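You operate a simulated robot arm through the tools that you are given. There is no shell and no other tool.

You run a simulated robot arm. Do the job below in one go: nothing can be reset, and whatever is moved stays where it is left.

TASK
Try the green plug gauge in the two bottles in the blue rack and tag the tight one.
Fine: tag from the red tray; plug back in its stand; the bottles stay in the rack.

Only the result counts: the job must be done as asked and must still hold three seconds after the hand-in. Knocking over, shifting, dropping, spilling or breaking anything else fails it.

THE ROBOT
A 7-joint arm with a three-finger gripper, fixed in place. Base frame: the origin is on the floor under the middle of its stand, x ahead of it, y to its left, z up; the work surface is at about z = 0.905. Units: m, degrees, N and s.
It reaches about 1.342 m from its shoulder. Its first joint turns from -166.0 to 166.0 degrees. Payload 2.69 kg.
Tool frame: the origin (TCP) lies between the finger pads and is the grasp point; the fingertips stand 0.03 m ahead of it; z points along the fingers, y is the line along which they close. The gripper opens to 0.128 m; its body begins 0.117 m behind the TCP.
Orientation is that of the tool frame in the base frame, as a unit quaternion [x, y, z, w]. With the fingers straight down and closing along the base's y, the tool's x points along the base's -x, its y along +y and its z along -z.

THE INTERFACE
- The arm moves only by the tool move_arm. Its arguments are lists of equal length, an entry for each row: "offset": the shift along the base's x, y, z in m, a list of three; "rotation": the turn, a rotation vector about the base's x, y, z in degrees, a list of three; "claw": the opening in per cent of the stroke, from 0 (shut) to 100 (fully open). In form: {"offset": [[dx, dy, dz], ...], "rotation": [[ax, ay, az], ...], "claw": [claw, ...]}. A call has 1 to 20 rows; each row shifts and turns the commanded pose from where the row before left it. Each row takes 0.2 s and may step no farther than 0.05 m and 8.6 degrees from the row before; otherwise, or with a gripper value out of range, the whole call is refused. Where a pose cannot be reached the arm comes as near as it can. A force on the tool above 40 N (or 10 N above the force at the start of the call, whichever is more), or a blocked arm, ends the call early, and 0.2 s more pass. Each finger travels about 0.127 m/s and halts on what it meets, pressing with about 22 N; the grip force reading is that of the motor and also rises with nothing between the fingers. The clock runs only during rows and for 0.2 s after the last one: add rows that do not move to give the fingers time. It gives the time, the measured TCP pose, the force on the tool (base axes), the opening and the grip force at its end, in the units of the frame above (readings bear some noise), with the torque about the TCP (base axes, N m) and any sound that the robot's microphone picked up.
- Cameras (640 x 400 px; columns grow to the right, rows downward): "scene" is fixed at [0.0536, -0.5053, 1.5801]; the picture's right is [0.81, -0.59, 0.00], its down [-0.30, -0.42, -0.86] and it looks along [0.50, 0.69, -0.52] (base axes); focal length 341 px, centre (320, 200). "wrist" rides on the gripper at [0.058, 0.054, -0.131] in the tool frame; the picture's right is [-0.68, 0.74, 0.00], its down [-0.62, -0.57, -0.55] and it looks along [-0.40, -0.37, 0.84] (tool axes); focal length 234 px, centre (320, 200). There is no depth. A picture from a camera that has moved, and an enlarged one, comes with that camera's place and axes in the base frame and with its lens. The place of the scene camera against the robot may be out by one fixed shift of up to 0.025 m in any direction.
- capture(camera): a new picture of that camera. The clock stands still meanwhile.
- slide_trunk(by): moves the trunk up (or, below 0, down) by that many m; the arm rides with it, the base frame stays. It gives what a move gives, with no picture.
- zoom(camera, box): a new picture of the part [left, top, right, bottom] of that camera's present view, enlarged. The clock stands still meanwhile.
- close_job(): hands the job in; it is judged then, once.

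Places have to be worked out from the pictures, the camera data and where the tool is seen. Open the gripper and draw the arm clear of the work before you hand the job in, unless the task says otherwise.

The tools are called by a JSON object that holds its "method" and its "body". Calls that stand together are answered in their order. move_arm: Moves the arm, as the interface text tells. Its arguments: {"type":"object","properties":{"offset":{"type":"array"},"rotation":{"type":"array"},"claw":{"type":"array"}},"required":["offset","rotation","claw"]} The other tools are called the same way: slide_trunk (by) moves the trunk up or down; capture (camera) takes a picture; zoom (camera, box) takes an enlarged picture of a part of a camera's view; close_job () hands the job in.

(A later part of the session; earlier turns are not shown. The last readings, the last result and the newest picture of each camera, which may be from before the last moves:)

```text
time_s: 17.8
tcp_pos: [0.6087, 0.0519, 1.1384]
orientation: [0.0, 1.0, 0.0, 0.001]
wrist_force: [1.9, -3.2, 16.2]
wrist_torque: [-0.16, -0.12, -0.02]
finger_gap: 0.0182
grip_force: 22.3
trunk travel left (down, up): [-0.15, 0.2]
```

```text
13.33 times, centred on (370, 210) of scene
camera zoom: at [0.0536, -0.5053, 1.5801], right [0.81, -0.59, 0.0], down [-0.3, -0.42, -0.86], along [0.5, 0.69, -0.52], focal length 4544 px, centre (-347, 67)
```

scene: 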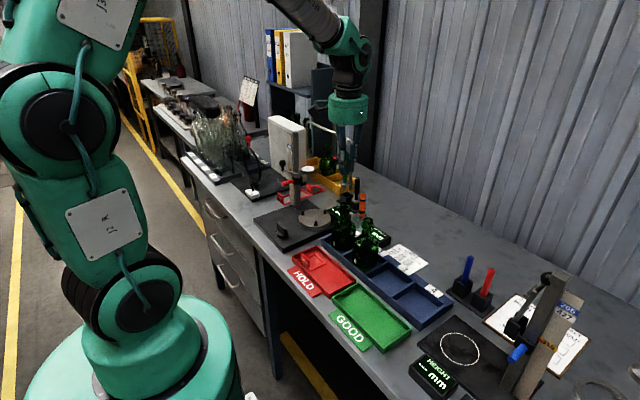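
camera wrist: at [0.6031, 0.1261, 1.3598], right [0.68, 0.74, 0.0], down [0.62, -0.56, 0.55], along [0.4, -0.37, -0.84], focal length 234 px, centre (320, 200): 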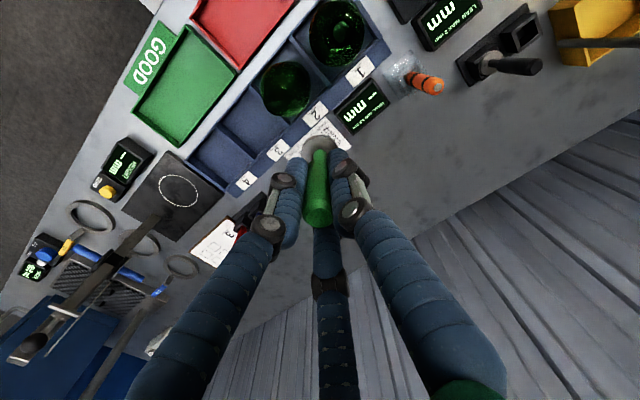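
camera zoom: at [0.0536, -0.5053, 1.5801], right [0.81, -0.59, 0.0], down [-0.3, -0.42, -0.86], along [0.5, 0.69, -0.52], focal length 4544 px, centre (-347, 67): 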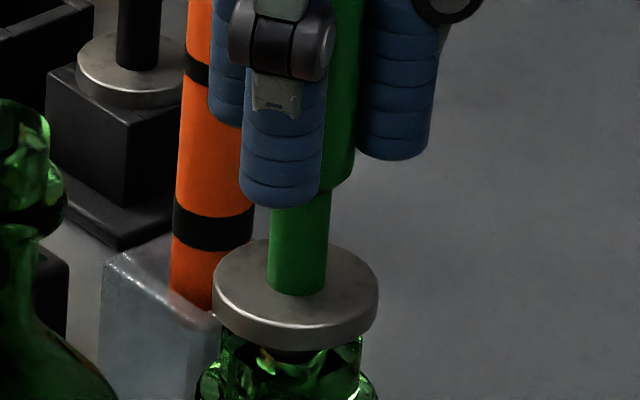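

At TCP z ≈ 1.138 there is resistance (about 17 N), with the disc apparently still about 4 mm above the rim and a sideways force of (+1.9, -3.2) N. I back off slightly and zoom in to see whether it is truly tight or just off-centre.

{"method": "move_arm", "body": {"offset": [[0, 0, 0.002], [0, 0, 0.001], [0, 0, 0]], "rotation": [[0, 0, 0], [0, 0, 0], [0, 0, 0]], "claw": [0, 0, 0]}}

{"method": "zoom", "body": {"camera": "scene", "box": [354, 204, 386, 224]}}

{"method": "zoom", "body": {"camera": "wrist", "box": [280, 110, 360, 160]}}

```text
time_s: 18.6
tcp_pos: [0.6088, 0.0501, 1.1389]
orientation: [0.0, 1.0, 0.0, -0.001]
wrist_force: [1.0, 0.6, -0.8]
wrist_torque: [0.0, -0.06, 0.01]
finger_gap: 0.0185
grip_force: 21.8
trunk travel left (down, up): [-0.15, 0.2]
```

```text
16.00 times, centred on (370, 214) of scene
camera zoom: at [0.0536, -0.5053, 1.5801], right [0.81, -0.59, 0.0], down [-0.3, -0.42, -0.86], along [0.5, 0.69, -0.52], focal length 5453 px, centre (-480, -24)
```

zoom: 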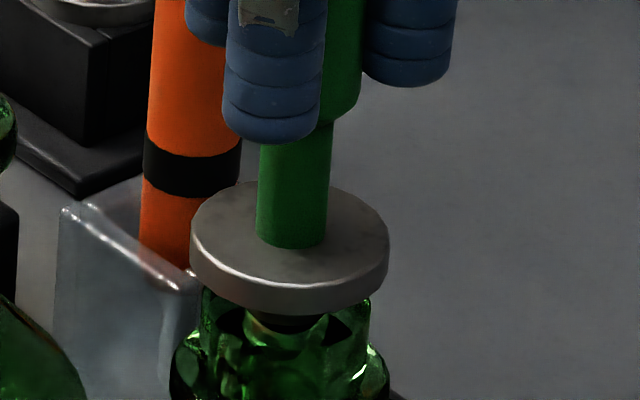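

```text
8.00 times, centred on (320, 135) of wrist
camera zoom: at [0.5496, 0.1049, 1.2712], right [0.68, 0.74, 0.0], down [0.62, -0.56, 0.55], along [0.4, -0.37, -0.84], focal length 1873 px, centre (320, 720)
```

zoom: 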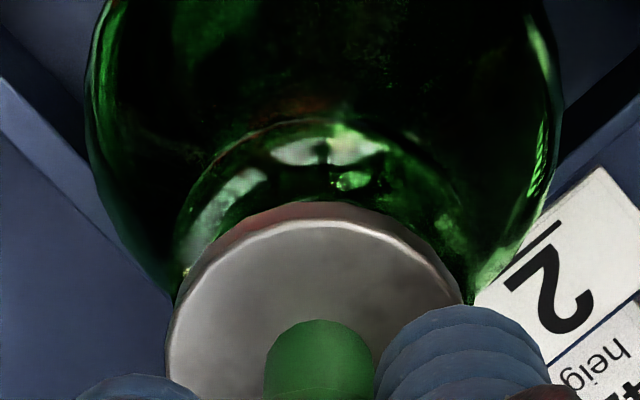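

The disc stops about 8 mm above bottle 2's rim with only the tapered part in, which suggests tight. I lift out and try bottle 1 for comparison before deciding.

{"method": "move_arm", "body": {"offset": [[0, 0, 0.005], [0, 0, 0.01], [0, 0, 0.02], [0, 0, 0.02], [0, 0.033, 0], [0, 0.033, 0], [0, 0.0345, 0], [0, 0, -0.025], [0, 0, 0]], "rotation": [[0, 0, 0], [0, 0, 0], [0, 0, 0], [0, 0, 0], [0, 0, 0], [0, 0, 0], [0, 0, 0], [0, 0, 0], [0, 0, 0]], "claw": [0, 0, 0, 0, 0, 0, 0, 0, 0]}}

{"method": "zoom", "body": {"camera": "scene", "box": [310, 175, 390, 225]}}

{"method": "zoom", "body": {"camera": "wrist", "box": [260, 100, 380, 175]}}

```text
time_s: 20.6
tcp_pos: [0.6104, 0.1519, 1.1702]
orientation: [0.0, 1.0, 0.0, 0.0]
wrist_force: [0.2, 0.2, -1.8]
wrist_torque: [-0.02, 0.06, 0.03]
finger_gap: 0.0186
grip_force: 21.8
trunk travel left (down, up): [-0.15, 0.2]
```

```text
8.00 times, centred on (350, 200) of scene
camera zoom: at [0.0536, -0.5053, 1.5801], right [0.81, -0.59, 0.0], down [-0.3, -0.42, -0.86], along [0.5, 0.69, -0.52], focal length 2727 px, centre (80, 200)
```

zoom: 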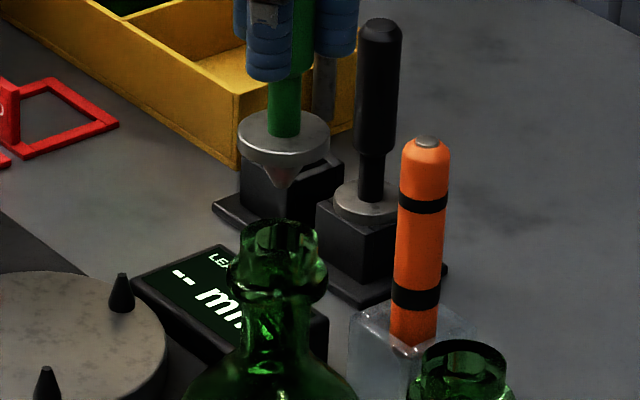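

```text
5.33 times, centred on (320, 138) of wrist
camera zoom: at [0.5508, 0.2055, 1.3016], right [0.68, 0.74, 0.0], down [0.62, -0.57, 0.55], along [0.4, -0.37, -0.84], focal length 1249 px, centre (320, 533)
```

zoom: 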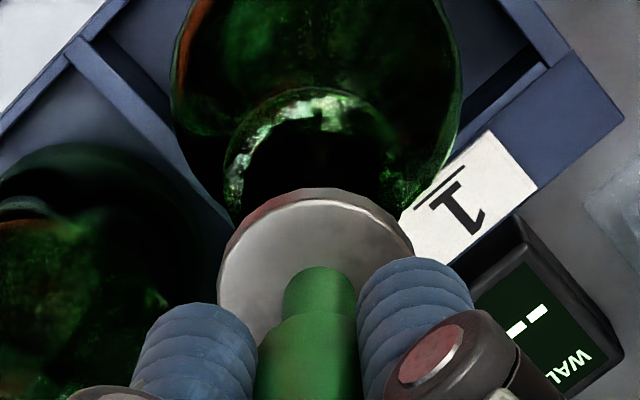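

Over bottle 1 the nose is aligned to within a millimetre; the tip is about 24 mm above the rim. I lower, first quickly, then in small steps.

{"method": "move_arm", "body": {"offset": [[-0.0007, 0.0005, -0.008], [0, 0, -0.008], [0, 0, -0.006], [0, 0, 0]], "rotation": [[0, 0, 0], [0, 0, 0], [0, 0, 0], [0, 0, 0]], "claw": [0, 0, 0, 0]}}

{"method": "zoom", "body": {"camera": "scene", "box": [325, 190, 365, 215]}}

```text
time_s: 21.6
tcp_pos: [0.6106, 0.1527, 1.1477]
orientation: [0.0, 1.0, 0.0, 0.0]
wrist_force: [-0.1, 0.2, -1.2]
wrist_torque: [-0.02, -0.03, 0.02]
finger_gap: 0.0186
grip_force: 21.6
trunk travel left (down, up): [-0.15, 0.2]
```

```text
16.00 times, centred on (345, 202) of scene
camera zoom: at [0.0536, -0.5053, 1.5801], right [0.81, -0.59, 0.0], down [-0.3, -0.42, -0.86], along [0.5, 0.69, -0.52], focal length 5453 px, centre (-80, 160)
```

zoom: 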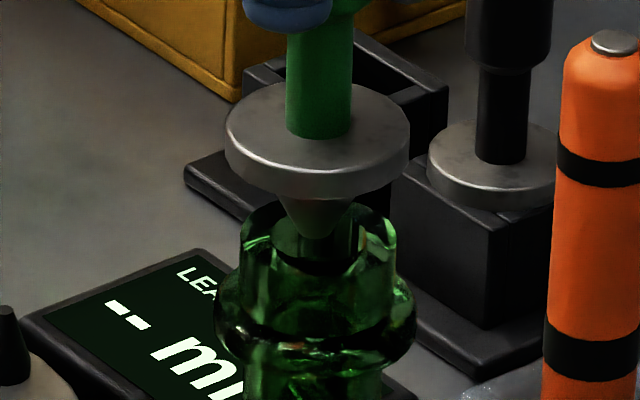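

The tip is centred at the rim plane of bottle 1. I continue down in small steps.

{"method": "move_arm", "body": {"offset": [[0, 0, -0.003], [0, 0, -0.003], [0, 0, 0]], "rotation": [[0, 0, 0], [0, 0, 0], [0, 0, 0]], "claw": [0, 0, 0]}}

{"method": "zoom", "body": {"camera": "scene", "box": [325, 190, 365, 215]}}

```text
time_s: 22.4
tcp_pos: [0.6091, 0.1522, 1.1419]
orientation: [-0.001, 1.0, 0.0, 0.0]
wrist_force: [-0.1, -0.6, -1.4]
wrist_torque: [0.02, 0.02, -0.05]
finger_gap: 0.0184
grip_force: 21.5
trunk travel left (down, up): [-0.15, 0.2]
```

```text
16.00 times, centred on (345, 202) of scene
camera zoom: at [0.0536, -0.5053, 1.5801], right [0.81, -0.59, 0.0], down [-0.3, -0.42, -0.86], along [0.5, 0.69, -0.52], focal length 5453 px, centre (-80, 160)
```

zoom: 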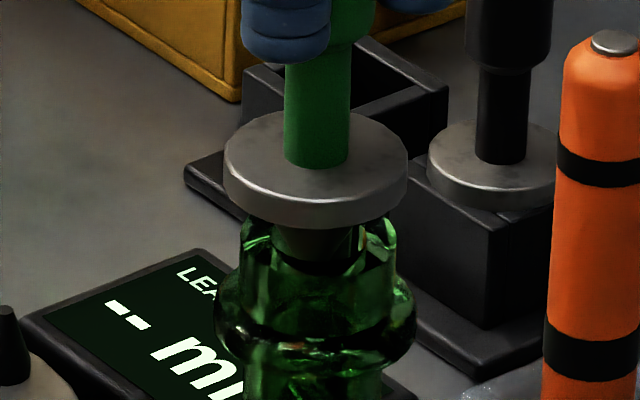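

Still free. Another 4 mm.

{"method": "move_arm", "body": {"offset": [[0, 0, -0.002], [0, 0, -0.002], [0, 0, 0]], "rotation": [[0, 0, 0], [0, 0, 0], [0, 0, 0]], "claw": [0, 0, 0]}}

{"method": "zoom", "body": {"camera": "scene", "box": [325, 190, 365, 215]}}

```text
time_s: 23.2
tcp_pos: [0.6088, 0.152, 1.139]
orientation: [0.0, 1.0, -0.001, 0.0]
wrist_force: [1.5, -1.1, -1.0]
wrist_torque: [-0.05, -0.04, 0.02]
finger_gap: 0.0187
grip_force: 22.1
trunk travel left (down, up): [-0.15, 0.2]
```

```text
16.00 times, centred on (345, 202) of scene
camera zoom: at [0.0536, -0.5053, 1.5801], right [0.81, -0.59, 0.0], down [-0.3, -0.42, -0.86], along [0.5, 0.69, -0.52], focal length 5453 px, centre (-80, 160)
```

zoom: 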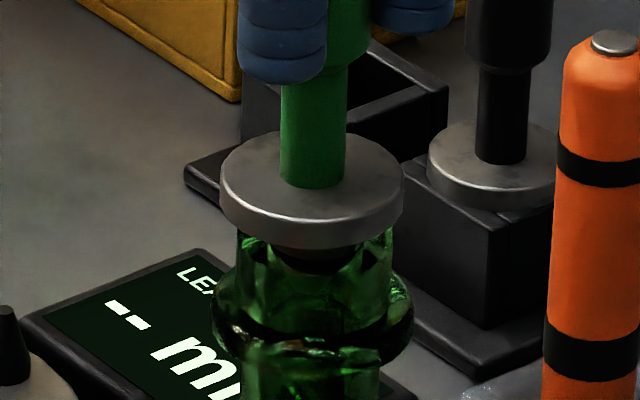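

{"method": "move_arm", "body": {"offset": [[0, 0, -0.0015], [0, 0, -0.0015], [0, 0, 0]], "rotation": [[0, 0, 0], [0, 0, 0], [0, 0, 0]], "claw": [0, 0, 0]}}

{"method": "zoom", "body": {"camera": "scene", "box": [325, 190, 365, 215]}}

```text
time_s: 24.0
tcp_pos: [0.608, 0.1526, 1.1354]
orientation: [0.0, 1.0, 0.0, 0.0]
wrist_force: [0.6, -0.9, 0.1]
wrist_torque: [-0.05, -0.03, 0.01]
finger_gap: 0.0187
grip_force: 21.9
trunk travel left (down, up): [-0.15, 0.2]
```

```text
16.00 times, centred on (345, 202) of scene
camera zoom: at [0.0536, -0.5053, 1.5801], right [0.81, -0.59, 0.0], down [-0.3, -0.42, -0.86], along [0.5, 0.69, -0.52], focal length 5453 px, centre (-80, 160)
```

zoom: 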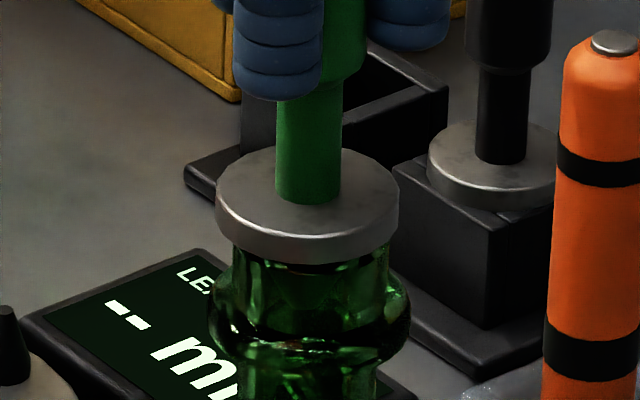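

Already deeper than in bottle 2, with no resistance. I continue the last few millimetres to see whether the disc seats.

{"method": "move_arm", "body": {"offset": [[0, 0, -0.0015], [0, 0, -0.0015], [0, 0, 0]], "rotation": [[0, 0, 0], [0, 0, 0], [0, 0, 0]], "claw": [0, 0, 0]}}

{"method": "zoom", "body": {"camera": "scene", "box": [325, 190, 365, 215]}}

```text
time_s: 24.8
tcp_pos: [0.6084, 0.1525, 1.1326]
orientation: [0.001, 1.0, 0.001, 0.0]
wrist_force: [0.6, -1.0, 0.5]
wrist_torque: [-0.01, 0.02, 0.01]
finger_gap: 0.0185
grip_force: 22.1
trunk travel left (down, up): [-0.15, 0.2]
```

```text
16.00 times, centred on (345, 202) of scene
camera zoom: at [0.0536, -0.5053, 1.5801], right [0.81, -0.59, 0.0], down [-0.3, -0.42, -0.86], along [0.5, 0.69, -0.52], focal length 5453 px, centre (-80, 160)
```

zoom: 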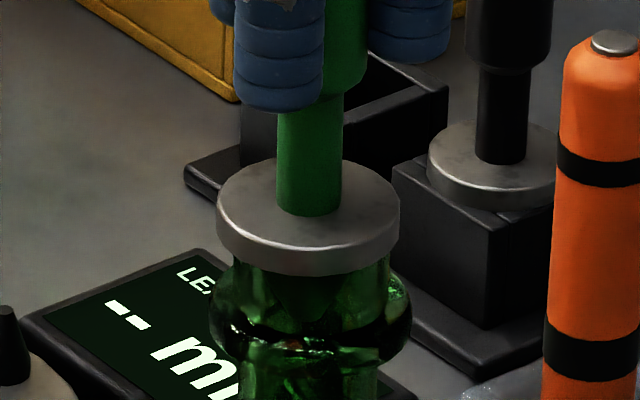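

{"method": "move_arm", "body": {"offset": [[0, 0, -0.0015], [0, 0, -0.0015], [0, 0, 0]], "rotation": [[0, 0, 0], [0, 0, 0], [0, 0, 0]], "claw": [0, 0, 0]}}

{"method": "zoom", "body": {"camera": "scene", "box": [325, 190, 365, 215]}}

```text
time_s: 25.6
tcp_pos: [0.6096, 0.152, 1.1308]
orientation: [0.0, 1.0, 0.0, 0.001]
wrist_force: [-0.2, -2.3, 16.6]
wrist_torque: [-0.13, 0.2, -0.01]
finger_gap: 0.0189
grip_force: 21.9
trunk travel left (down, up): [-0.15, 0.2]
```

```text
16.00 times, centred on (345, 202) of scene
camera zoom: at [0.0536, -0.5053, 1.5801], right [0.81, -0.59, 0.0], down [-0.3, -0.42, -0.86], along [0.5, 0.69, -0.52], focal length 5453 px, centre (-80, 160)
```

zoom: 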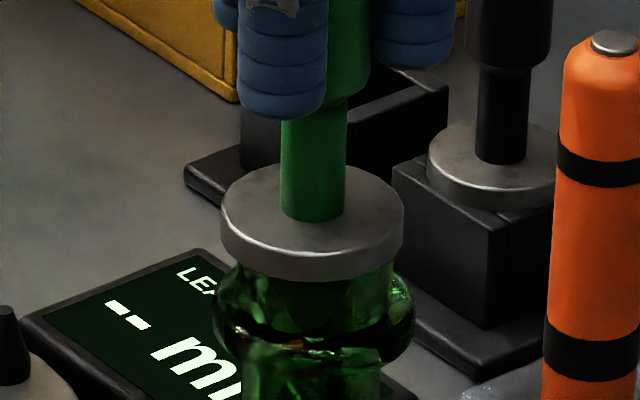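

In bottle 1 the plug went fully home: the disc seats on the rim (17 N only at the hard stop), about 6 mm or more deeper than in bottle 2. So bottle 2 is the tight one; I withdraw the plug slowly from bottle 1, watching that the bottle stays down.

{"method": "move_arm", "body": {"offset": [[0, 0, 0.002], [0, 0, 0.003], [0, 0, 0.005], [0, 0, 0]], "rotation": [[0, 0, 0], [0, 0, 0], [0, 0, 0], [0, 0, 0]], "claw": [0, 0, 0, 0]}}

{"method": "zoom", "body": {"camera": "scene", "box": [310, 185, 390, 235]}}

```text
time_s: 26.6
tcp_pos: [0.6096, 0.1525, 1.1397]
orientation: [0.0, 1.0, 0.0, 0.0]
wrist_force: [0.9, -0.5, 0.0]
wrist_torque: [0.03, -0.01, -0.03]
finger_gap: 0.0188
grip_force: 22.1
trunk travel left (down, up): [-0.15, 0.2]
```

```text
8.00 times, centred on (350, 210) of scene
camera zoom: at [0.0536, -0.5053, 1.5801], right [0.81, -0.59, 0.0], down [-0.3, -0.42, -0.86], along [0.5, 0.69, -0.52], focal length 2727 px, centre (80, 120)
```

zoom: 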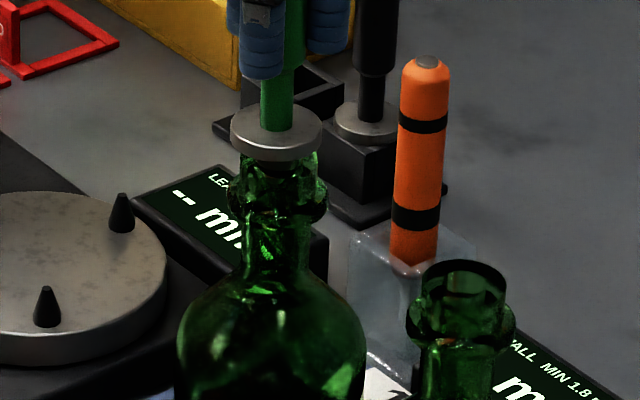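

Bottle 1 stayed put. I lift clear and carry the plug back above its stand.

{"method": "move_arm", "body": {"offset": [[0, 0, 0.02], [0, 0, 0.03], [0, 0, 0.02], [0.0234, 0.0266, 0], [0.0234, 0.0266, 0], [0.0234, 0.0266, 0], [0.0234, 0.0266, 0], [0.0234, 0.0267, 0], [0.0234, 0.0267, 0], [0.0234, 0.0267, 0], [0.0234, 0.0267, 0], [0, 0, 0], [0, 0, 0]], "rotation": [[0, 0, 0], [0, 0, 0], [0, 0, 0], [0, 0, 0], [0, 0, 0], [0, 0, 0], [0, 0, 0], [0, 0, 0], [0, 0, 0], [0, 0, 0], [0, 0, 0], [0, 0, 0], [0, 0, 0]], "claw": [0, 0, 0, 0, 0, 0, 0, 0, 0, 0, 0, 0, 0]}}

{"method": "zoom", "body": {"camera": "wrist", "box": [250, 80, 410, 180]}}

{"method": "zoom", "body": {"camera": "scene", "box": [310, 130, 390, 205]}}

```text
time_s: 29.4
tcp_pos: [0.7942, 0.3641, 1.2104]
orientation: [0.0, 1.0, 0.0, 0.0]
wrist_force: [-0.6, -0.4, -0.3]
wrist_torque: [0.02, 0.01, -0.02]
finger_gap: 0.0184
grip_force: 22.2
trunk travel left (down, up): [-0.15, 0.2]
```

```text
4.00 times, centred on (330, 130) of wrist
camera zoom: at [0.7341, 0.4181, 1.3413], right [0.68, 0.74, 0.0], down [0.62, -0.57, 0.55], along [0.4, -0.37, -0.84], focal length 937 px, centre (280, 480)
```

zoom: 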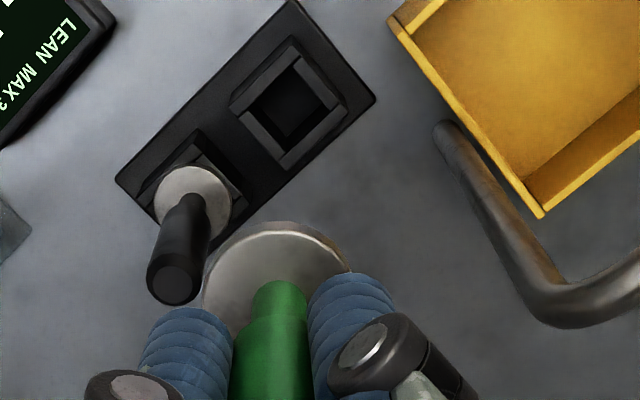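

```text
5.33 times, centred on (350, 168) of scene
camera zoom: at [0.0536, -0.5053, 1.5801], right [0.81, -0.59, 0.0], down [-0.3, -0.42, -0.86], along [0.5, 0.69, -0.52], focal length 1818 px, centre (160, 373)
```

zoom: 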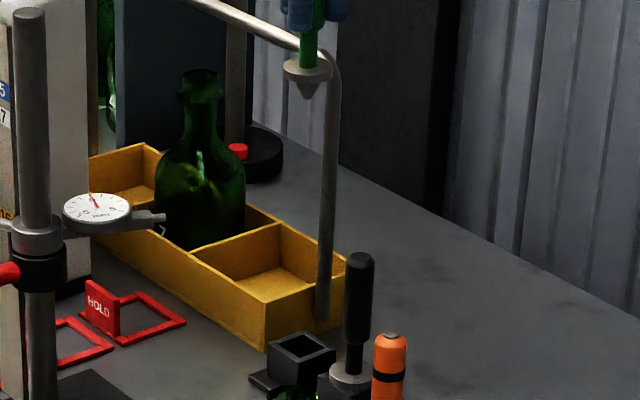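

The empty cup's centre is at about (0.796, 0.367), agreeing with where I picked the plug up. I shift slightly and lower partway, then re-check.

{"method": "move_arm", "body": {"offset": [[0.001, 0.001, -0.03], [0, 0, -0.03], [0, 0, -0.03], [0, 0, -0.03], [0, 0, 0], [0, 0, 0]], "rotation": [[0, 0, 0], [0, 0, 0], [0, 0, 0], [0, 0, 0], [0, 0, 0], [0, 0, 0]], "claw": [0, 0, 0, 0, 0, 0]}}

{"method": "zoom", "body": {"camera": "wrist", "box": [250, 80, 410, 180]}}

{"method": "zoom", "body": {"camera": "scene", "box": [320, 160, 384, 200]}}

```text
time_s: 30.8
tcp_pos: [0.7941, 0.3655, 1.0906]
orientation: [0.0, 1.0, 0.0, 0.0]
wrist_force: [-0.5, 0.7, -1.3]
wrist_torque: [0.0, -0.02, 0.01]
finger_gap: 0.0184
grip_force: 21.9
trunk travel left (down, up): [-0.15, 0.2]
```

```text
4.00 times, centred on (330, 130) of wrist
camera zoom: at [0.7359, 0.4191, 1.2216], right [0.68, 0.74, 0.0], down [0.62, -0.57, 0.55], along [0.4, -0.37, -0.84], focal length 937 px, centre (280, 480)
```

zoom: 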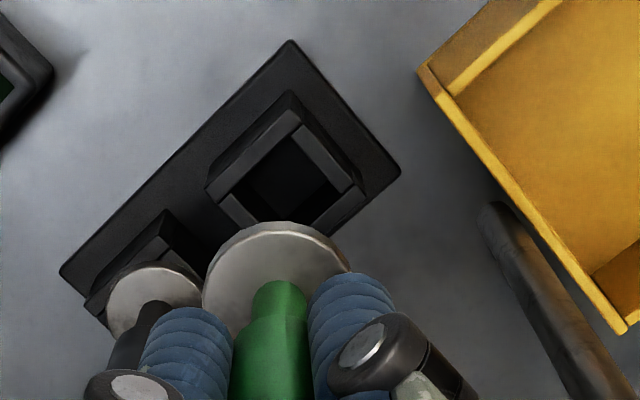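

```text
10.00 times, centred on (352, 180) of scene
camera zoom: at [0.0536, -0.5053, 1.5801], right [0.81, -0.59, 0.0], down [-0.3, -0.42, -0.86], along [0.5, 0.69, -0.52], focal length 3408 px, centre (0, 400)
```

zoom: 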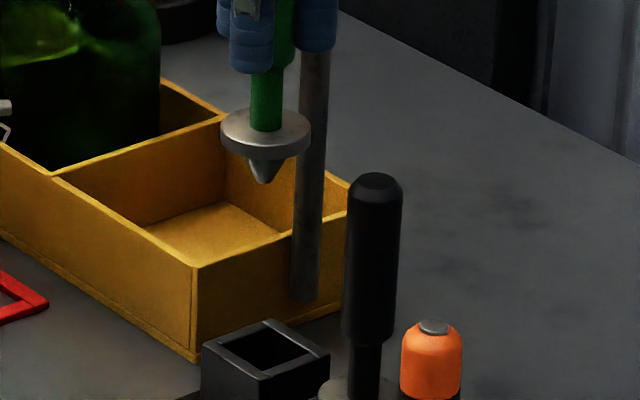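

In the scene view the nose hangs about 4 mm to the left of the cup's centre, and the measured x is 2.7 mm short of the pick-up pose. I correct by (+0.003, -0.001), lower further and look again.

{"method": "move_arm", "body": {"offset": [[0.003, -0.001, -0.02], [0, 0, -0.02], [0, 0, -0.015], [0, 0, 0], [0, 0, 0]], "rotation": [[0, 0, 0], [0, 0, 0], [0, 0, 0], [0, 0, 0], [0, 0, 0]], "claw": [0, 0, 0, 0, 0]}}

{"method": "zoom", "body": {"camera": "scene", "box": [320, 160, 384, 200]}}

{"method": "zoom", "body": {"camera": "wrist", "box": [250, 80, 410, 180]}}

```text
time_s: 32.0
tcp_pos: [0.7985, 0.3652, 1.0348]
orientation: [0.001, 1.0, 0.0, 0.0]
wrist_force: [-0.2, 0.0, 0.0]
wrist_torque: [0.02, -0.02, -0.01]
finger_gap: 0.0187
grip_force: 21.9
trunk travel left (down, up): [-0.15, 0.2]
```

```text
10.00 times, centred on (352, 180) of scene
camera zoom: at [0.0536, -0.5053, 1.5801], right [0.81, -0.59, 0.0], down [-0.3, -0.42, -0.86], along [0.5, 0.69, -0.52], focal length 3408 px, centre (0, 400)
```

zoom: 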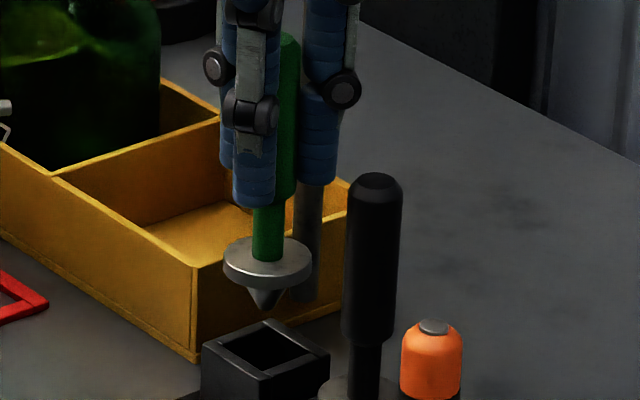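

```text
4.00 times, centred on (330, 130) of wrist
camera zoom: at [0.7397, 0.4189, 1.1658], right [0.68, 0.74, 0.0], down [0.62, -0.56, 0.55], along [0.4, -0.37, -0.84], focal length 937 px, centre (280, 480)
```

zoom: 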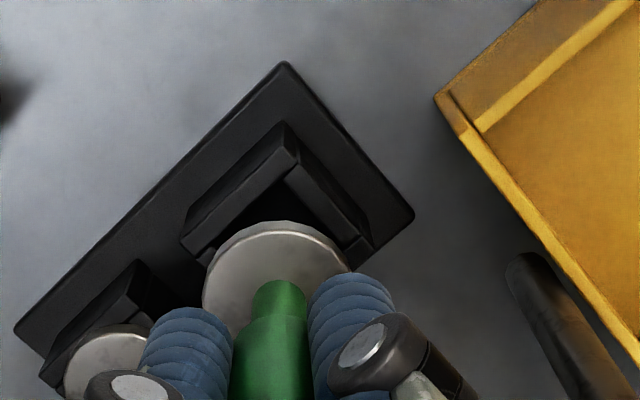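

Now aligned in both views; the tip is about 20 mm above the cup. I lower most of the way with force watching.

{"method": "move_arm", "body": {"offset": [[0, 0, -0.006], [0, 0, -0.006], [0, 0, -0.006], [0, 0, -0.006], [0, 0, -0.005], [0, 0, 0]], "rotation": [[0, 0, 0], [0, 0, 0], [0, 0, 0], [0, 0, 0], [0, 0, 0], [0, 0, 0]], "claw": [0, 0, 0, 0, 0, 0]}}

{"method": "zoom", "body": {"camera": "scene", "box": [320, 165, 384, 205]}}

{"method": "zoom", "body": {"camera": "wrist", "box": [250, 80, 410, 180]}}

```text
time_s: 33.4
tcp_pos: [0.7991, 0.3649, 1.006]
orientation: [0.001, 1.0, 0.0, 0.0]
wrist_force: [-0.1, -0.8, -0.1]
wrist_torque: [-0.01, 0.03, 0.01]
finger_gap: 0.0187
grip_force: 21.9
trunk travel left (down, up): [-0.15, 0.2]
```

```text
10.00 times, centred on (352, 185) of scene
camera zoom: at [0.0536, -0.5053, 1.5801], right [0.81, -0.59, 0.0], down [-0.3, -0.42, -0.86], along [0.5, 0.69, -0.52], focal length 3408 px, centre (0, 350)
```

zoom: 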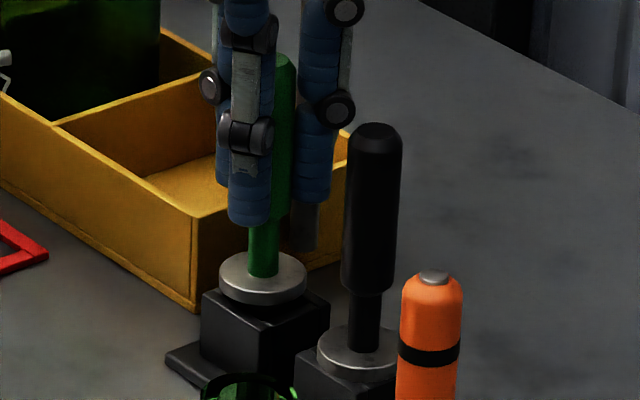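

```text
4.00 times, centred on (330, 130) of wrist
camera zoom: at [0.7397, 0.4199, 1.1365], right [0.68, 0.74, 0.0], down [0.62, -0.56, 0.55], along [0.4, -0.37, -0.84], focal length 937 px, centre (280, 480)
```

zoom: 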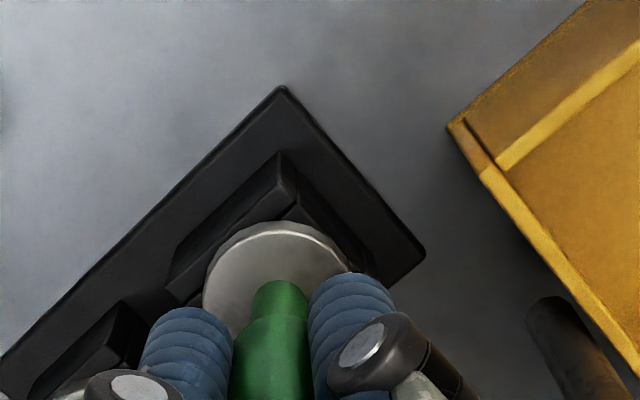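

The disc is about 3–4 mm above its seat with no contact force. I ease it down in 1.5 mm steps until it touches.

{"method": "move_arm", "body": {"offset": [[0, 0, -0.0015], [0, 0, -0.0015], [0, 0, 0]], "rotation": [[0, 0, 0], [0, 0, 0], [0, 0, 0]], "claw": [0, 0, 0]}}

{"method": "zoom", "body": {"camera": "scene", "box": [326, 180, 366, 205]}}

```text
time_s: 34.2
tcp_pos: [0.7999, 0.3673, 1.0027]
orientation: [0.0, 1.0, 0.0, 0.0]
wrist_force: [0.3, -0.4, -0.5]
wrist_torque: [0.0, 0.0, 0.01]
finger_gap: 0.0185
grip_force: 22.3
trunk travel left (down, up): [-0.15, 0.2]
```

```text
16.00 times, centred on (346, 192) of scene
camera zoom: at [0.0536, -0.5053, 1.5801], right [0.81, -0.59, 0.0], down [-0.3, -0.42, -0.86], along [0.5, 0.69, -0.52], focal length 5453 px, centre (-96, 320)
```

zoom: 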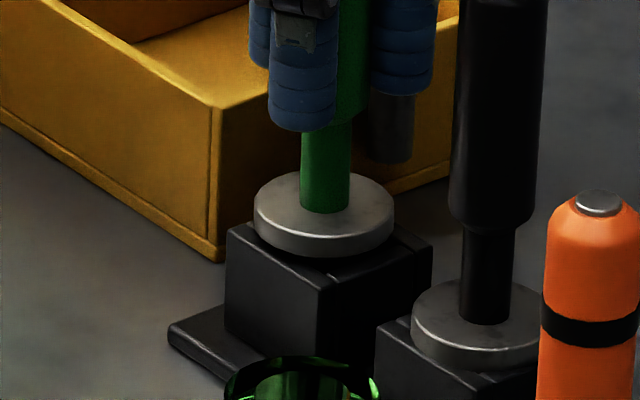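

{"method": "move_arm", "body": {"offset": [[0.0005, 0, -0.0015], [0, 0, -0.0015], [0, 0, 0]], "rotation": [[0, 0, 0], [0, 0, 0], [0, 0, 0]], "claw": [0, 0, 0]}}

{"method": "zoom", "body": {"camera": "scene", "box": [326, 180, 366, 205]}}

```text
time_s: 35.0
tcp_pos: [0.8, 0.3657, 0.9998]
orientation: [0.0, 1.0, -0.001, 0.0]
wrist_force: [-1.0, -0.2, 3.6]
wrist_torque: [0.08, 0.1, -0.02]
finger_gap: 0.0183
grip_force: 22.3
trunk travel left (down, up): [-0.15, 0.2]
```

```text
16.00 times, centred on (346, 192) of scene
camera zoom: at [0.0536, -0.5053, 1.5801], right [0.81, -0.59, 0.0], down [-0.3, -0.42, -0.86], along [0.5, 0.69, -0.52], focal length 5453 px, centre (-96, 320)
```

zoom: 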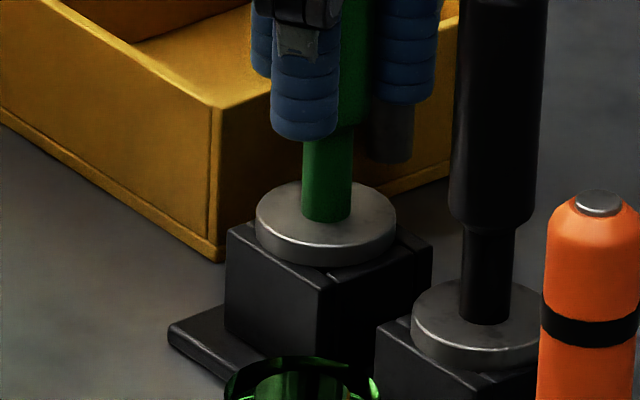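

The disc is seated in the same image spot as at the start, with 4 N contact. I open the fingers gently and check that the plug stands.

{"method": "move_arm", "body": {"offset": [[0, 0, 0.0005], [0, 0, 0], [0, 0, 0], [0, 0, 0]], "rotation": [[0, 0, 0], [0, 0, 0], [0, 0, 0], [0, 0, 0]], "claw": [20, 35, 50, 50]}}

{"method": "zoom", "body": {"camera": "wrist", "box": [240, 110, 400, 210]}}

{"method": "zoom", "body": {"camera": "scene", "box": [320, 160, 384, 200]}}

```text
time_s: 36.0
tcp_pos: [0.799, 0.3658, 1.0008]
orientation: [0.0, 1.0, 0.0, -0.001]
wrist_force: [-0.9, -0.4, 0.7]
wrist_torque: [0.18, -0.08, -0.01]
finger_gap: 0.0639
grip_force: 0.0
trunk travel left (down, up): [-0.15, 0.2]
```

```text
4.00 times, centred on (320, 160) of wrist
camera zoom: at [0.7404, 0.4199, 1.1309], right [0.68, 0.74, 0.0], down [0.62, -0.57, 0.55], along [0.4, -0.37, -0.84], focal length 937 px, centre (320, 360)
```

zoom: 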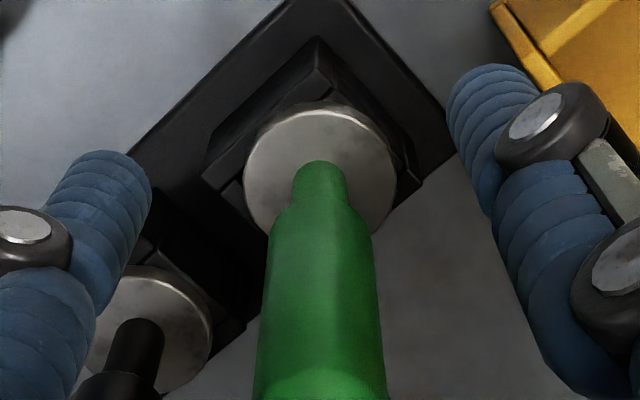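

```text
10.00 times, centred on (352, 180) of scene
camera zoom: at [0.0536, -0.5053, 1.5801], right [0.81, -0.59, 0.0], down [-0.3, -0.42, -0.86], along [0.5, 0.69, -0.52], focal length 3408 px, centre (0, 400)
```

zoom: 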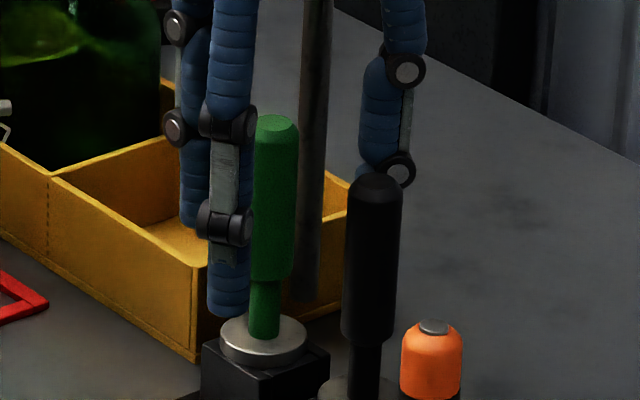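

The plug stands upright in its stand, released. I rise straight up and go over toward the red tray to look at the tag.

{"method": "move_arm", "body": {"offset": [[0, 0, 0.02], [0, 0, 0.04], [0, 0, 0.045], [0, 0, 0.045], [0, 0, 0.05], [-0.025, -0.0276, 0], [-0.025, -0.0276, 0], [-0.025, -0.0276, 0], [-0.025, -0.0276, 0], [-0.025, -0.0276, 0], [-0.025, -0.0276, 0], [-0.025, -0.0276, 0], [-0.025, -0.0276, 0], [-0.025, -0.0276, 0], [-0.025, -0.0276, 0], [0, 0, 0]], "rotation": [[0, 0, 0], [0, 0, 0], [0, 0, 0], [0, 0, 0], [0, 0, 0], [0, 0, 0], [0, 0, 0], [0, 0, 0], [0, 0, 0], [0, 0, 0], [0, 0, 0], [0, 0, 0], [0, 0, 0], [0, 0, 0], [0, 0, 0], [0, 0, 0]], "claw": [50, 50, 50, 50, 50, 50, 50, 50, 50, 50, 50, 50, 50, 50, 50, 50]}}

{"method": "capture", "body": {"camera": "wrist"}}

{"method": "capture", "body": {"camera": "scene"}}

{"method": "zoom", "body": {"camera": "scene", "box": [280, 235, 360, 285]}}

```text
time_s: 39.4
tcp_pos: [0.5482, 0.088, 1.2023]
orientation: [-0.001, 1.0, 0.0, 0.0]
wrist_force: [-0.3, -0.9, 0.7]
wrist_torque: [0.07, -0.04, 0.03]
finger_gap: 0.0639
grip_force: 0.1
trunk travel left (down, up): [-0.15, 0.2]
```

```text
taken
camera wrist: at [0.4883, 0.1418, 1.3328], right [0.68, 0.74, 0.0], down [0.62, -0.57, 0.55], along [0.4, -0.37, -0.84], focal length 234 px, centre (320, 200)
```

wrist: 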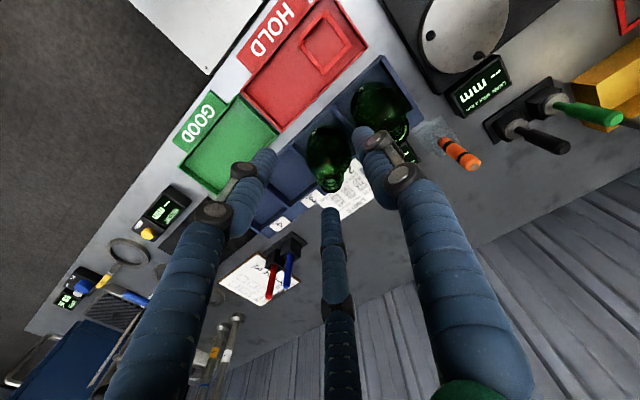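

```text
taken
```

scene: 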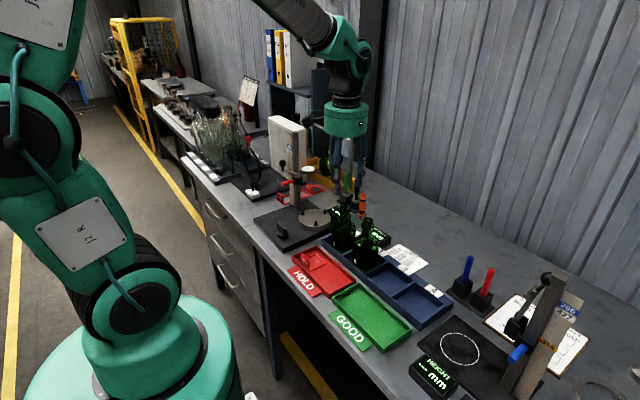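

```text
8.00 times, centred on (320, 260) of scene
camera zoom: at [0.0536, -0.5053, 1.5801], right [0.81, -0.59, 0.0], down [-0.3, -0.42, -0.86], along [0.5, 0.69, -0.52], focal length 2727 px, centre (320, -280)
```

zoom: 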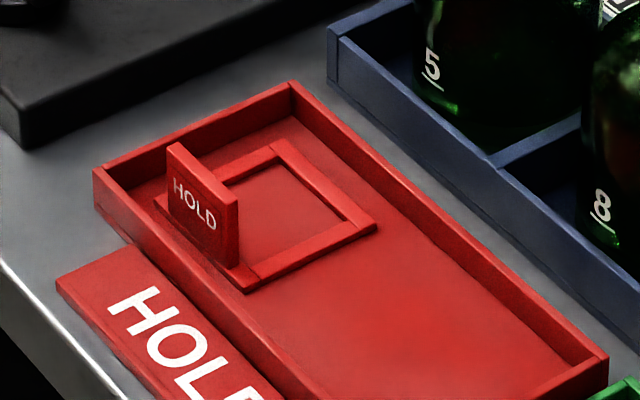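

The tag is a square frame about 57 mm across with an upright HOLD plate on its robot-side edge, lying in the red tray. I zoom the wrist view on it for exact coordinates.

{"method": "zoom", "body": {"camera": "wrist", "box": [270, 0, 398, 80]}}

{"method": "zoom", "body": {"camera": "wrist", "box": [290, 10, 370, 60]}}

{"method": "zoom", "body": {"camera": "scene", "box": [295, 245, 335, 275]}}

{"method": "zoom", "body": {"camera": "scene", "box": [325, 185, 405, 275]}}

```text
5.00 times, centred on (334, 40) of wrist
camera zoom: at [0.4883, 0.1418, 1.3328], right [0.68, 0.74, 0.0], down [0.62, -0.57, 0.55], along [0.4, -0.37, -0.84], focal length 1171 px, centre (250, 1000)
```

zoom: 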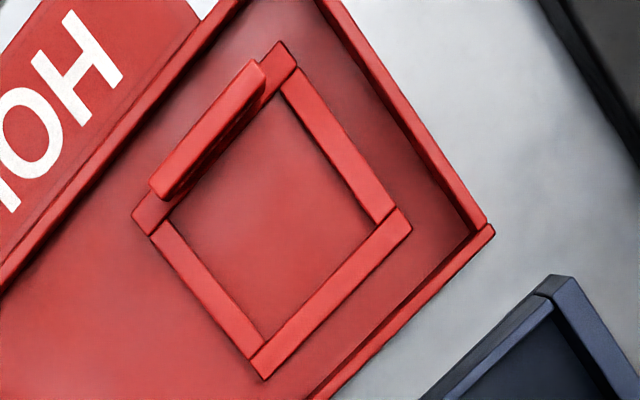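

```text
8.00 times, centred on (330, 35) of wrist
camera zoom: at [0.4883, 0.1418, 1.3328], right [0.68, 0.74, 0.0], down [0.62, -0.57, 0.55], along [0.4, -0.37, -0.84], focal length 1873 px, centre (240, 1520)
```

zoom: 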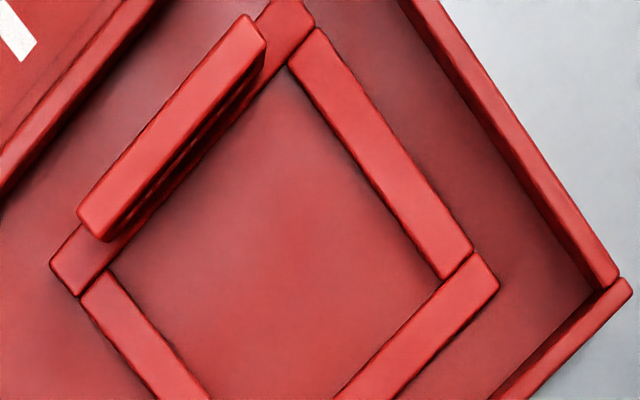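

```text
13.33 times, centred on (315, 260) of scene
camera zoom: at [0.0536, -0.5053, 1.5801], right [0.81, -0.59, 0.0], down [-0.3, -0.42, -0.86], along [0.5, 0.69, -0.52], focal length 4544 px, centre (387, -600)
```

zoom: 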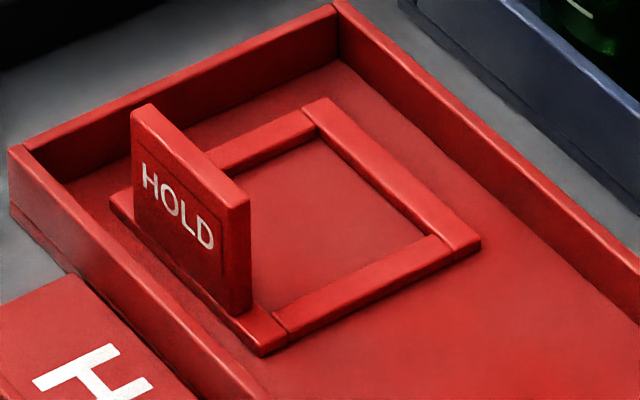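

```text
4.44 times, centred on (365, 230) of scene
camera zoom: at [0.0536, -0.5053, 1.5801], right [0.81, -0.59, 0.0], down [-0.3, -0.42, -0.86], along [0.5, 0.69, -0.52], focal length 1515 px, centre (120, 67)
```

zoom: 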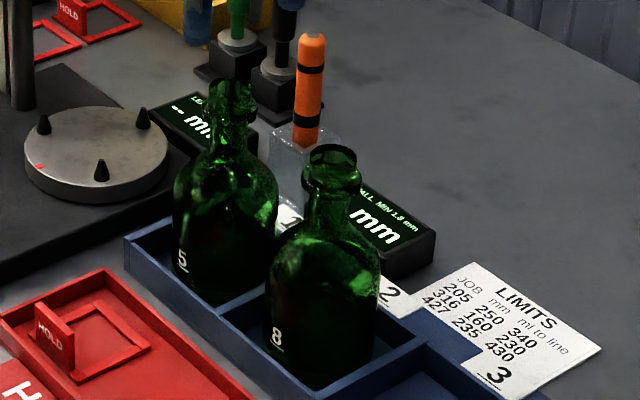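

The frame spans x ≈ 0.460–0.519, y ≈ 0.120–0.179 (opening about 42 × 46 mm), with the plate at x ≈ 0.464, 38 mm long in y, its top at z ≈ 0.943. I turn the hand +90° so that the single finger comes on the robot side and the other two will straddle the bottle neck later, moving above the plate meanwhile.

{"method": "move_arm", "body": {"offset": [[-0.0081, 0.0055, -0.0045], [-0.0081, 0.0055, -0.0045], [-0.0081, 0.0055, -0.0045], [-0.0081, 0.0055, -0.0045], [-0.0081, 0.0055, -0.0045], [-0.0081, 0.0055, -0.0045], [-0.0081, 0.0055, -0.0045], [-0.0081, 0.0055, -0.0045], [-0.0081, 0.0055, -0.0045], [-0.0081, 0.0055, -0.0045], [-0.0081, 0.0055, -0.0045], [0, 0, 0]], "rotation": [[0, 0, 8.182], [0, 0, 8.182], [0, 0, 8.182], [0, 0, 8.182], [0, 0, 8.182], [0, 0, 8.182], [0, 0, 8.182], [0, 0, 8.182], [0, 0, 8.182], [0, 0, 8.182], [0, 0, 8.18], [0, 0, 0]], "claw": [50, 50, 50, 50, 50, 50, 50, 50, 50, 50, 50, 50]}}

{"method": "capture", "body": {"camera": "wrist"}}

{"method": "zoom", "body": {"camera": "scene", "box": [240, 150, 400, 290]}}

```text
time_s: 42.0
tcp_pos: [0.4602, 0.1499, 1.1513]
orientation: [0.708, -0.707, 0.001, 0.0]
wrist_force: [-0.6, -0.8, -0.1]
wrist_torque: [0.02, 0.0, 0.02]
finger_gap: 0.0638
grip_force: 0.0
trunk travel left (down, up): [-0.15, 0.2]
```

```text
taken
camera wrist: at [0.406, 0.0918, 1.2819], right [-0.74, 0.68, 0.0], down [0.56, 0.62, 0.55], along [0.37, 0.4, -0.84], focal length 234 px, centre (320, 200)
```

wrist: 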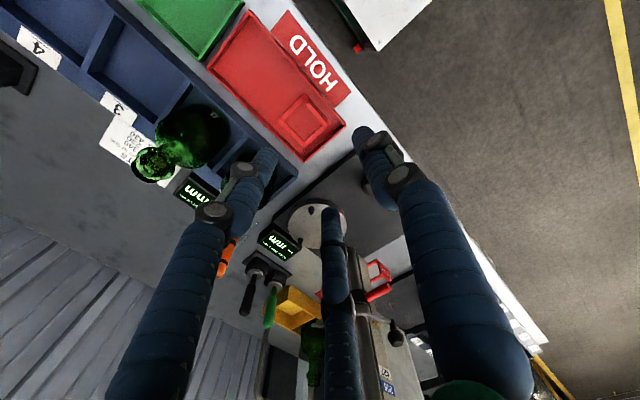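

```text
2.86 times, centred on (320, 220) of scene
camera zoom: at [0.0536, -0.5053, 1.5801], right [0.81, -0.59, 0.0], down [-0.3, -0.42, -0.86], along [0.5, 0.69, -0.52], focal length 974 px, centre (320, 143)
```

zoom: 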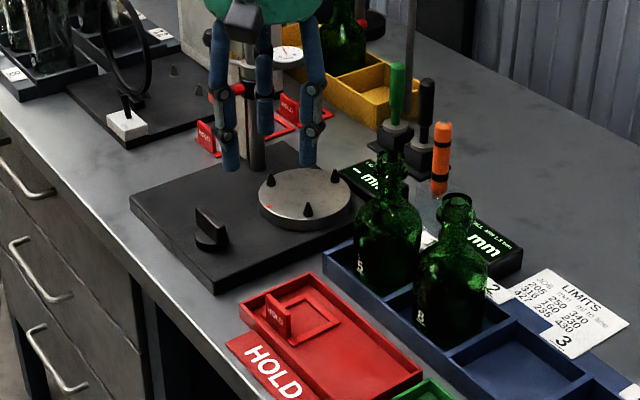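

The hand is turned and above the plate. I zoom on the tag from this side.

{"method": "zoom", "body": {"camera": "wrist", "box": [260, 80, 388, 160]}}

```text
5.00 times, centred on (324, 120) of wrist
camera zoom: at [0.406, 0.0918, 1.2819], right [-0.74, 0.68, 0.0], down [0.56, 0.62, 0.55], along [0.37, 0.4, -0.84], focal length 1171 px, centre (300, 600)
```

zoom: 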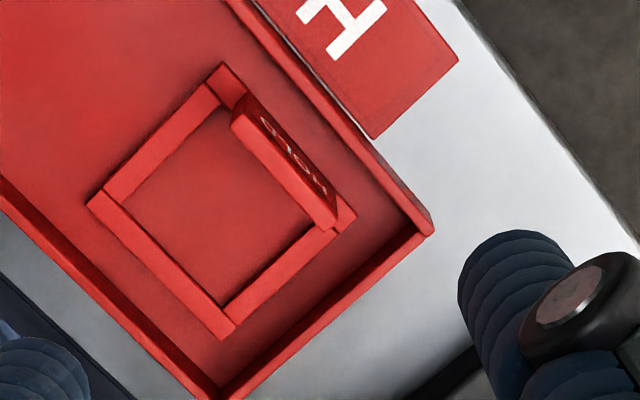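

Two views agree: plate centre at about (0.463, 0.148), frame centre (0.489, 0.148). I lower over the plate to z ≈ 0.985 with the fingers half open and check again.

{"method": "move_arm", "body": {"offset": [[-0.0015, -0.002, -0.033], [0, 0, -0.033], [0, 0, -0.033], [0, 0, -0.033], [0, 0, -0.033], [0, 0, 0], [0, 0, 0]], "rotation": [[0, 0, 0], [0, 0, 0], [0, 0, 0], [0, 0, 0], [0, 0, 0], [0, 0, 0], [0, 0, 0]], "claw": [50, 50, 50, 50, 50, 50, 50]}}

{"method": "capture", "body": {"camera": "wrist"}}

{"method": "zoom", "body": {"camera": "wrist", "box": [240, 110, 400, 210]}}

{"method": "zoom", "body": {"camera": "scene", "box": [270, 220, 366, 280]}}

```text
time_s: 43.6
tcp_pos: [0.4612, 0.149, 0.9869]
orientation: [0.707, -0.707, 0.0, 0.0]
wrist_force: [-0.3, -0.1, 0.0]
wrist_torque: [-0.01, 0.0, 0.03]
finger_gap: 0.064
grip_force: 0.1
trunk travel left (down, up): [-0.15, 0.2]
```

```text
taken
camera wrist: at [0.4068, 0.0902, 1.1172], right [-0.74, 0.68, 0.0], down [0.57, 0.62, 0.55], along [0.37, 0.4, -0.84], focal length 234 px, centre (320, 200)
```

wrist: 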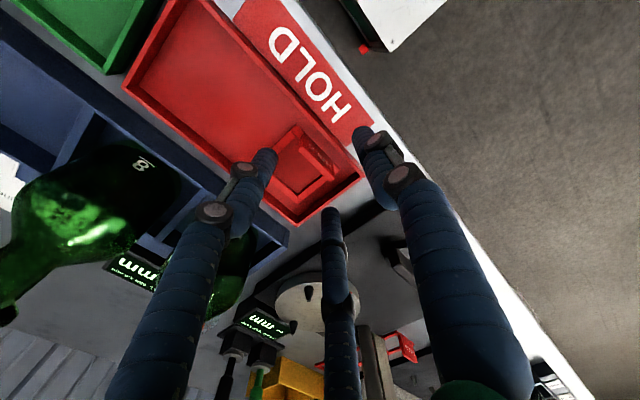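

```text
4.00 times, centred on (320, 160) of wrist
camera zoom: at [0.4068, 0.0902, 1.1172], right [-0.74, 0.68, 0.0], down [0.57, 0.62, 0.55], along [0.37, 0.4, -0.84], focal length 937 px, centre (320, 360)
```

zoom: 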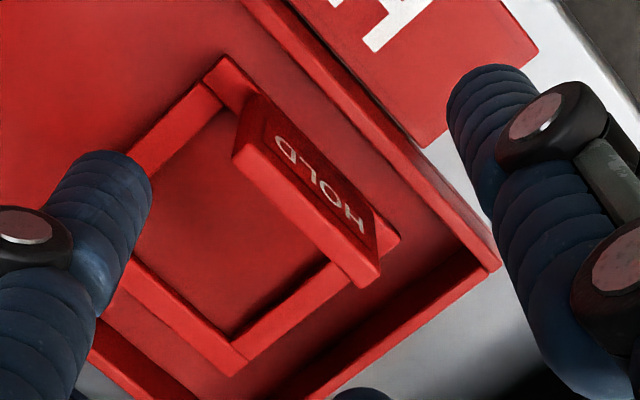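

```text
6.67 times, centred on (318, 250) of scene
camera zoom: at [0.0536, -0.5053, 1.5801], right [0.81, -0.59, 0.0], down [-0.3, -0.42, -0.86], along [0.5, 0.69, -0.52], focal length 2272 px, centre (333, -133)
```

zoom: 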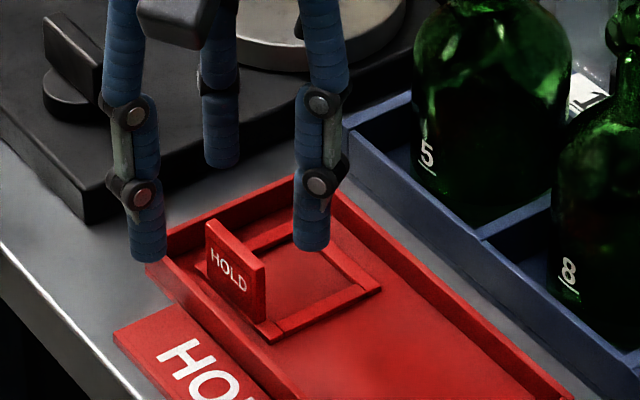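

The plate top is centred at about (0.462, 0.147). I shift the hand 2 mm toward the robot and lower to about z ≈ 0.962, keeping the fingertips just above the tray walls.

{"method": "move_arm", "body": {"offset": [[-0.002, -0.0015, -0.008], [0, 0, -0.008], [0, 0, -0.007], [0, 0, 0], [0, 0, 0]], "rotation": [[0, 0, 0], [0, 0, 0], [0, 0, 0], [0, 0, 0], [0, 0, 0]], "claw": [50, 50, 50, 50, 50]}}

{"method": "zoom", "body": {"camera": "wrist", "box": [240, 110, 400, 210]}}

{"method": "zoom", "body": {"camera": "scene", "box": [280, 235, 344, 275]}}

```text
time_s: 44.8
tcp_pos: [0.458, 0.1465, 0.963]
orientation: [0.707, -0.707, 0.0, 0.0]
wrist_force: [-0.1, 0.0, 0.1]
wrist_torque: [0.02, -0.03, 0.04]
finger_gap: 0.0638
grip_force: 0.2
trunk travel left (down, up): [-0.15, 0.2]
```

```text
4.00 times, centred on (320, 160) of wrist
camera zoom: at [0.4037, 0.088, 1.0937], right [-0.74, 0.68, 0.0], down [0.57, 0.62, 0.55], along [0.37, 0.4, -0.84], focal length 937 px, centre (320, 360)
```

zoom: 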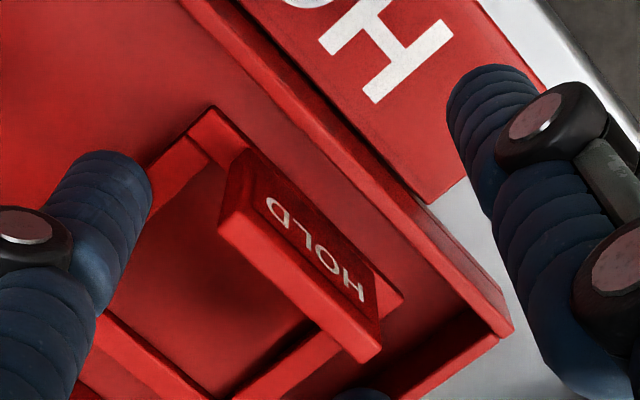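

```text
10.00 times, centred on (312, 255) of scene
camera zoom: at [0.0536, -0.5053, 1.5801], right [0.81, -0.59, 0.0], down [-0.3, -0.42, -0.86], along [0.5, 0.69, -0.52], focal length 3408 px, centre (400, -350)
```

zoom: 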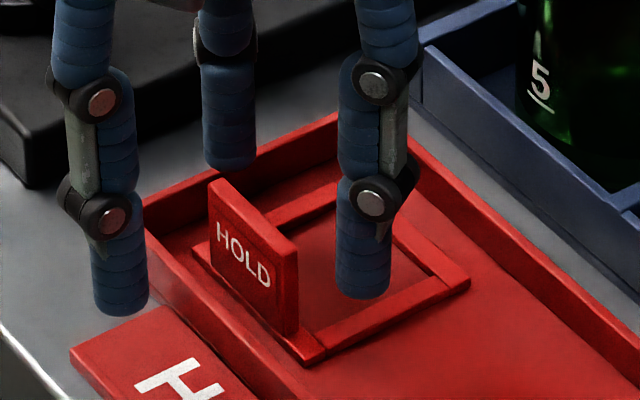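

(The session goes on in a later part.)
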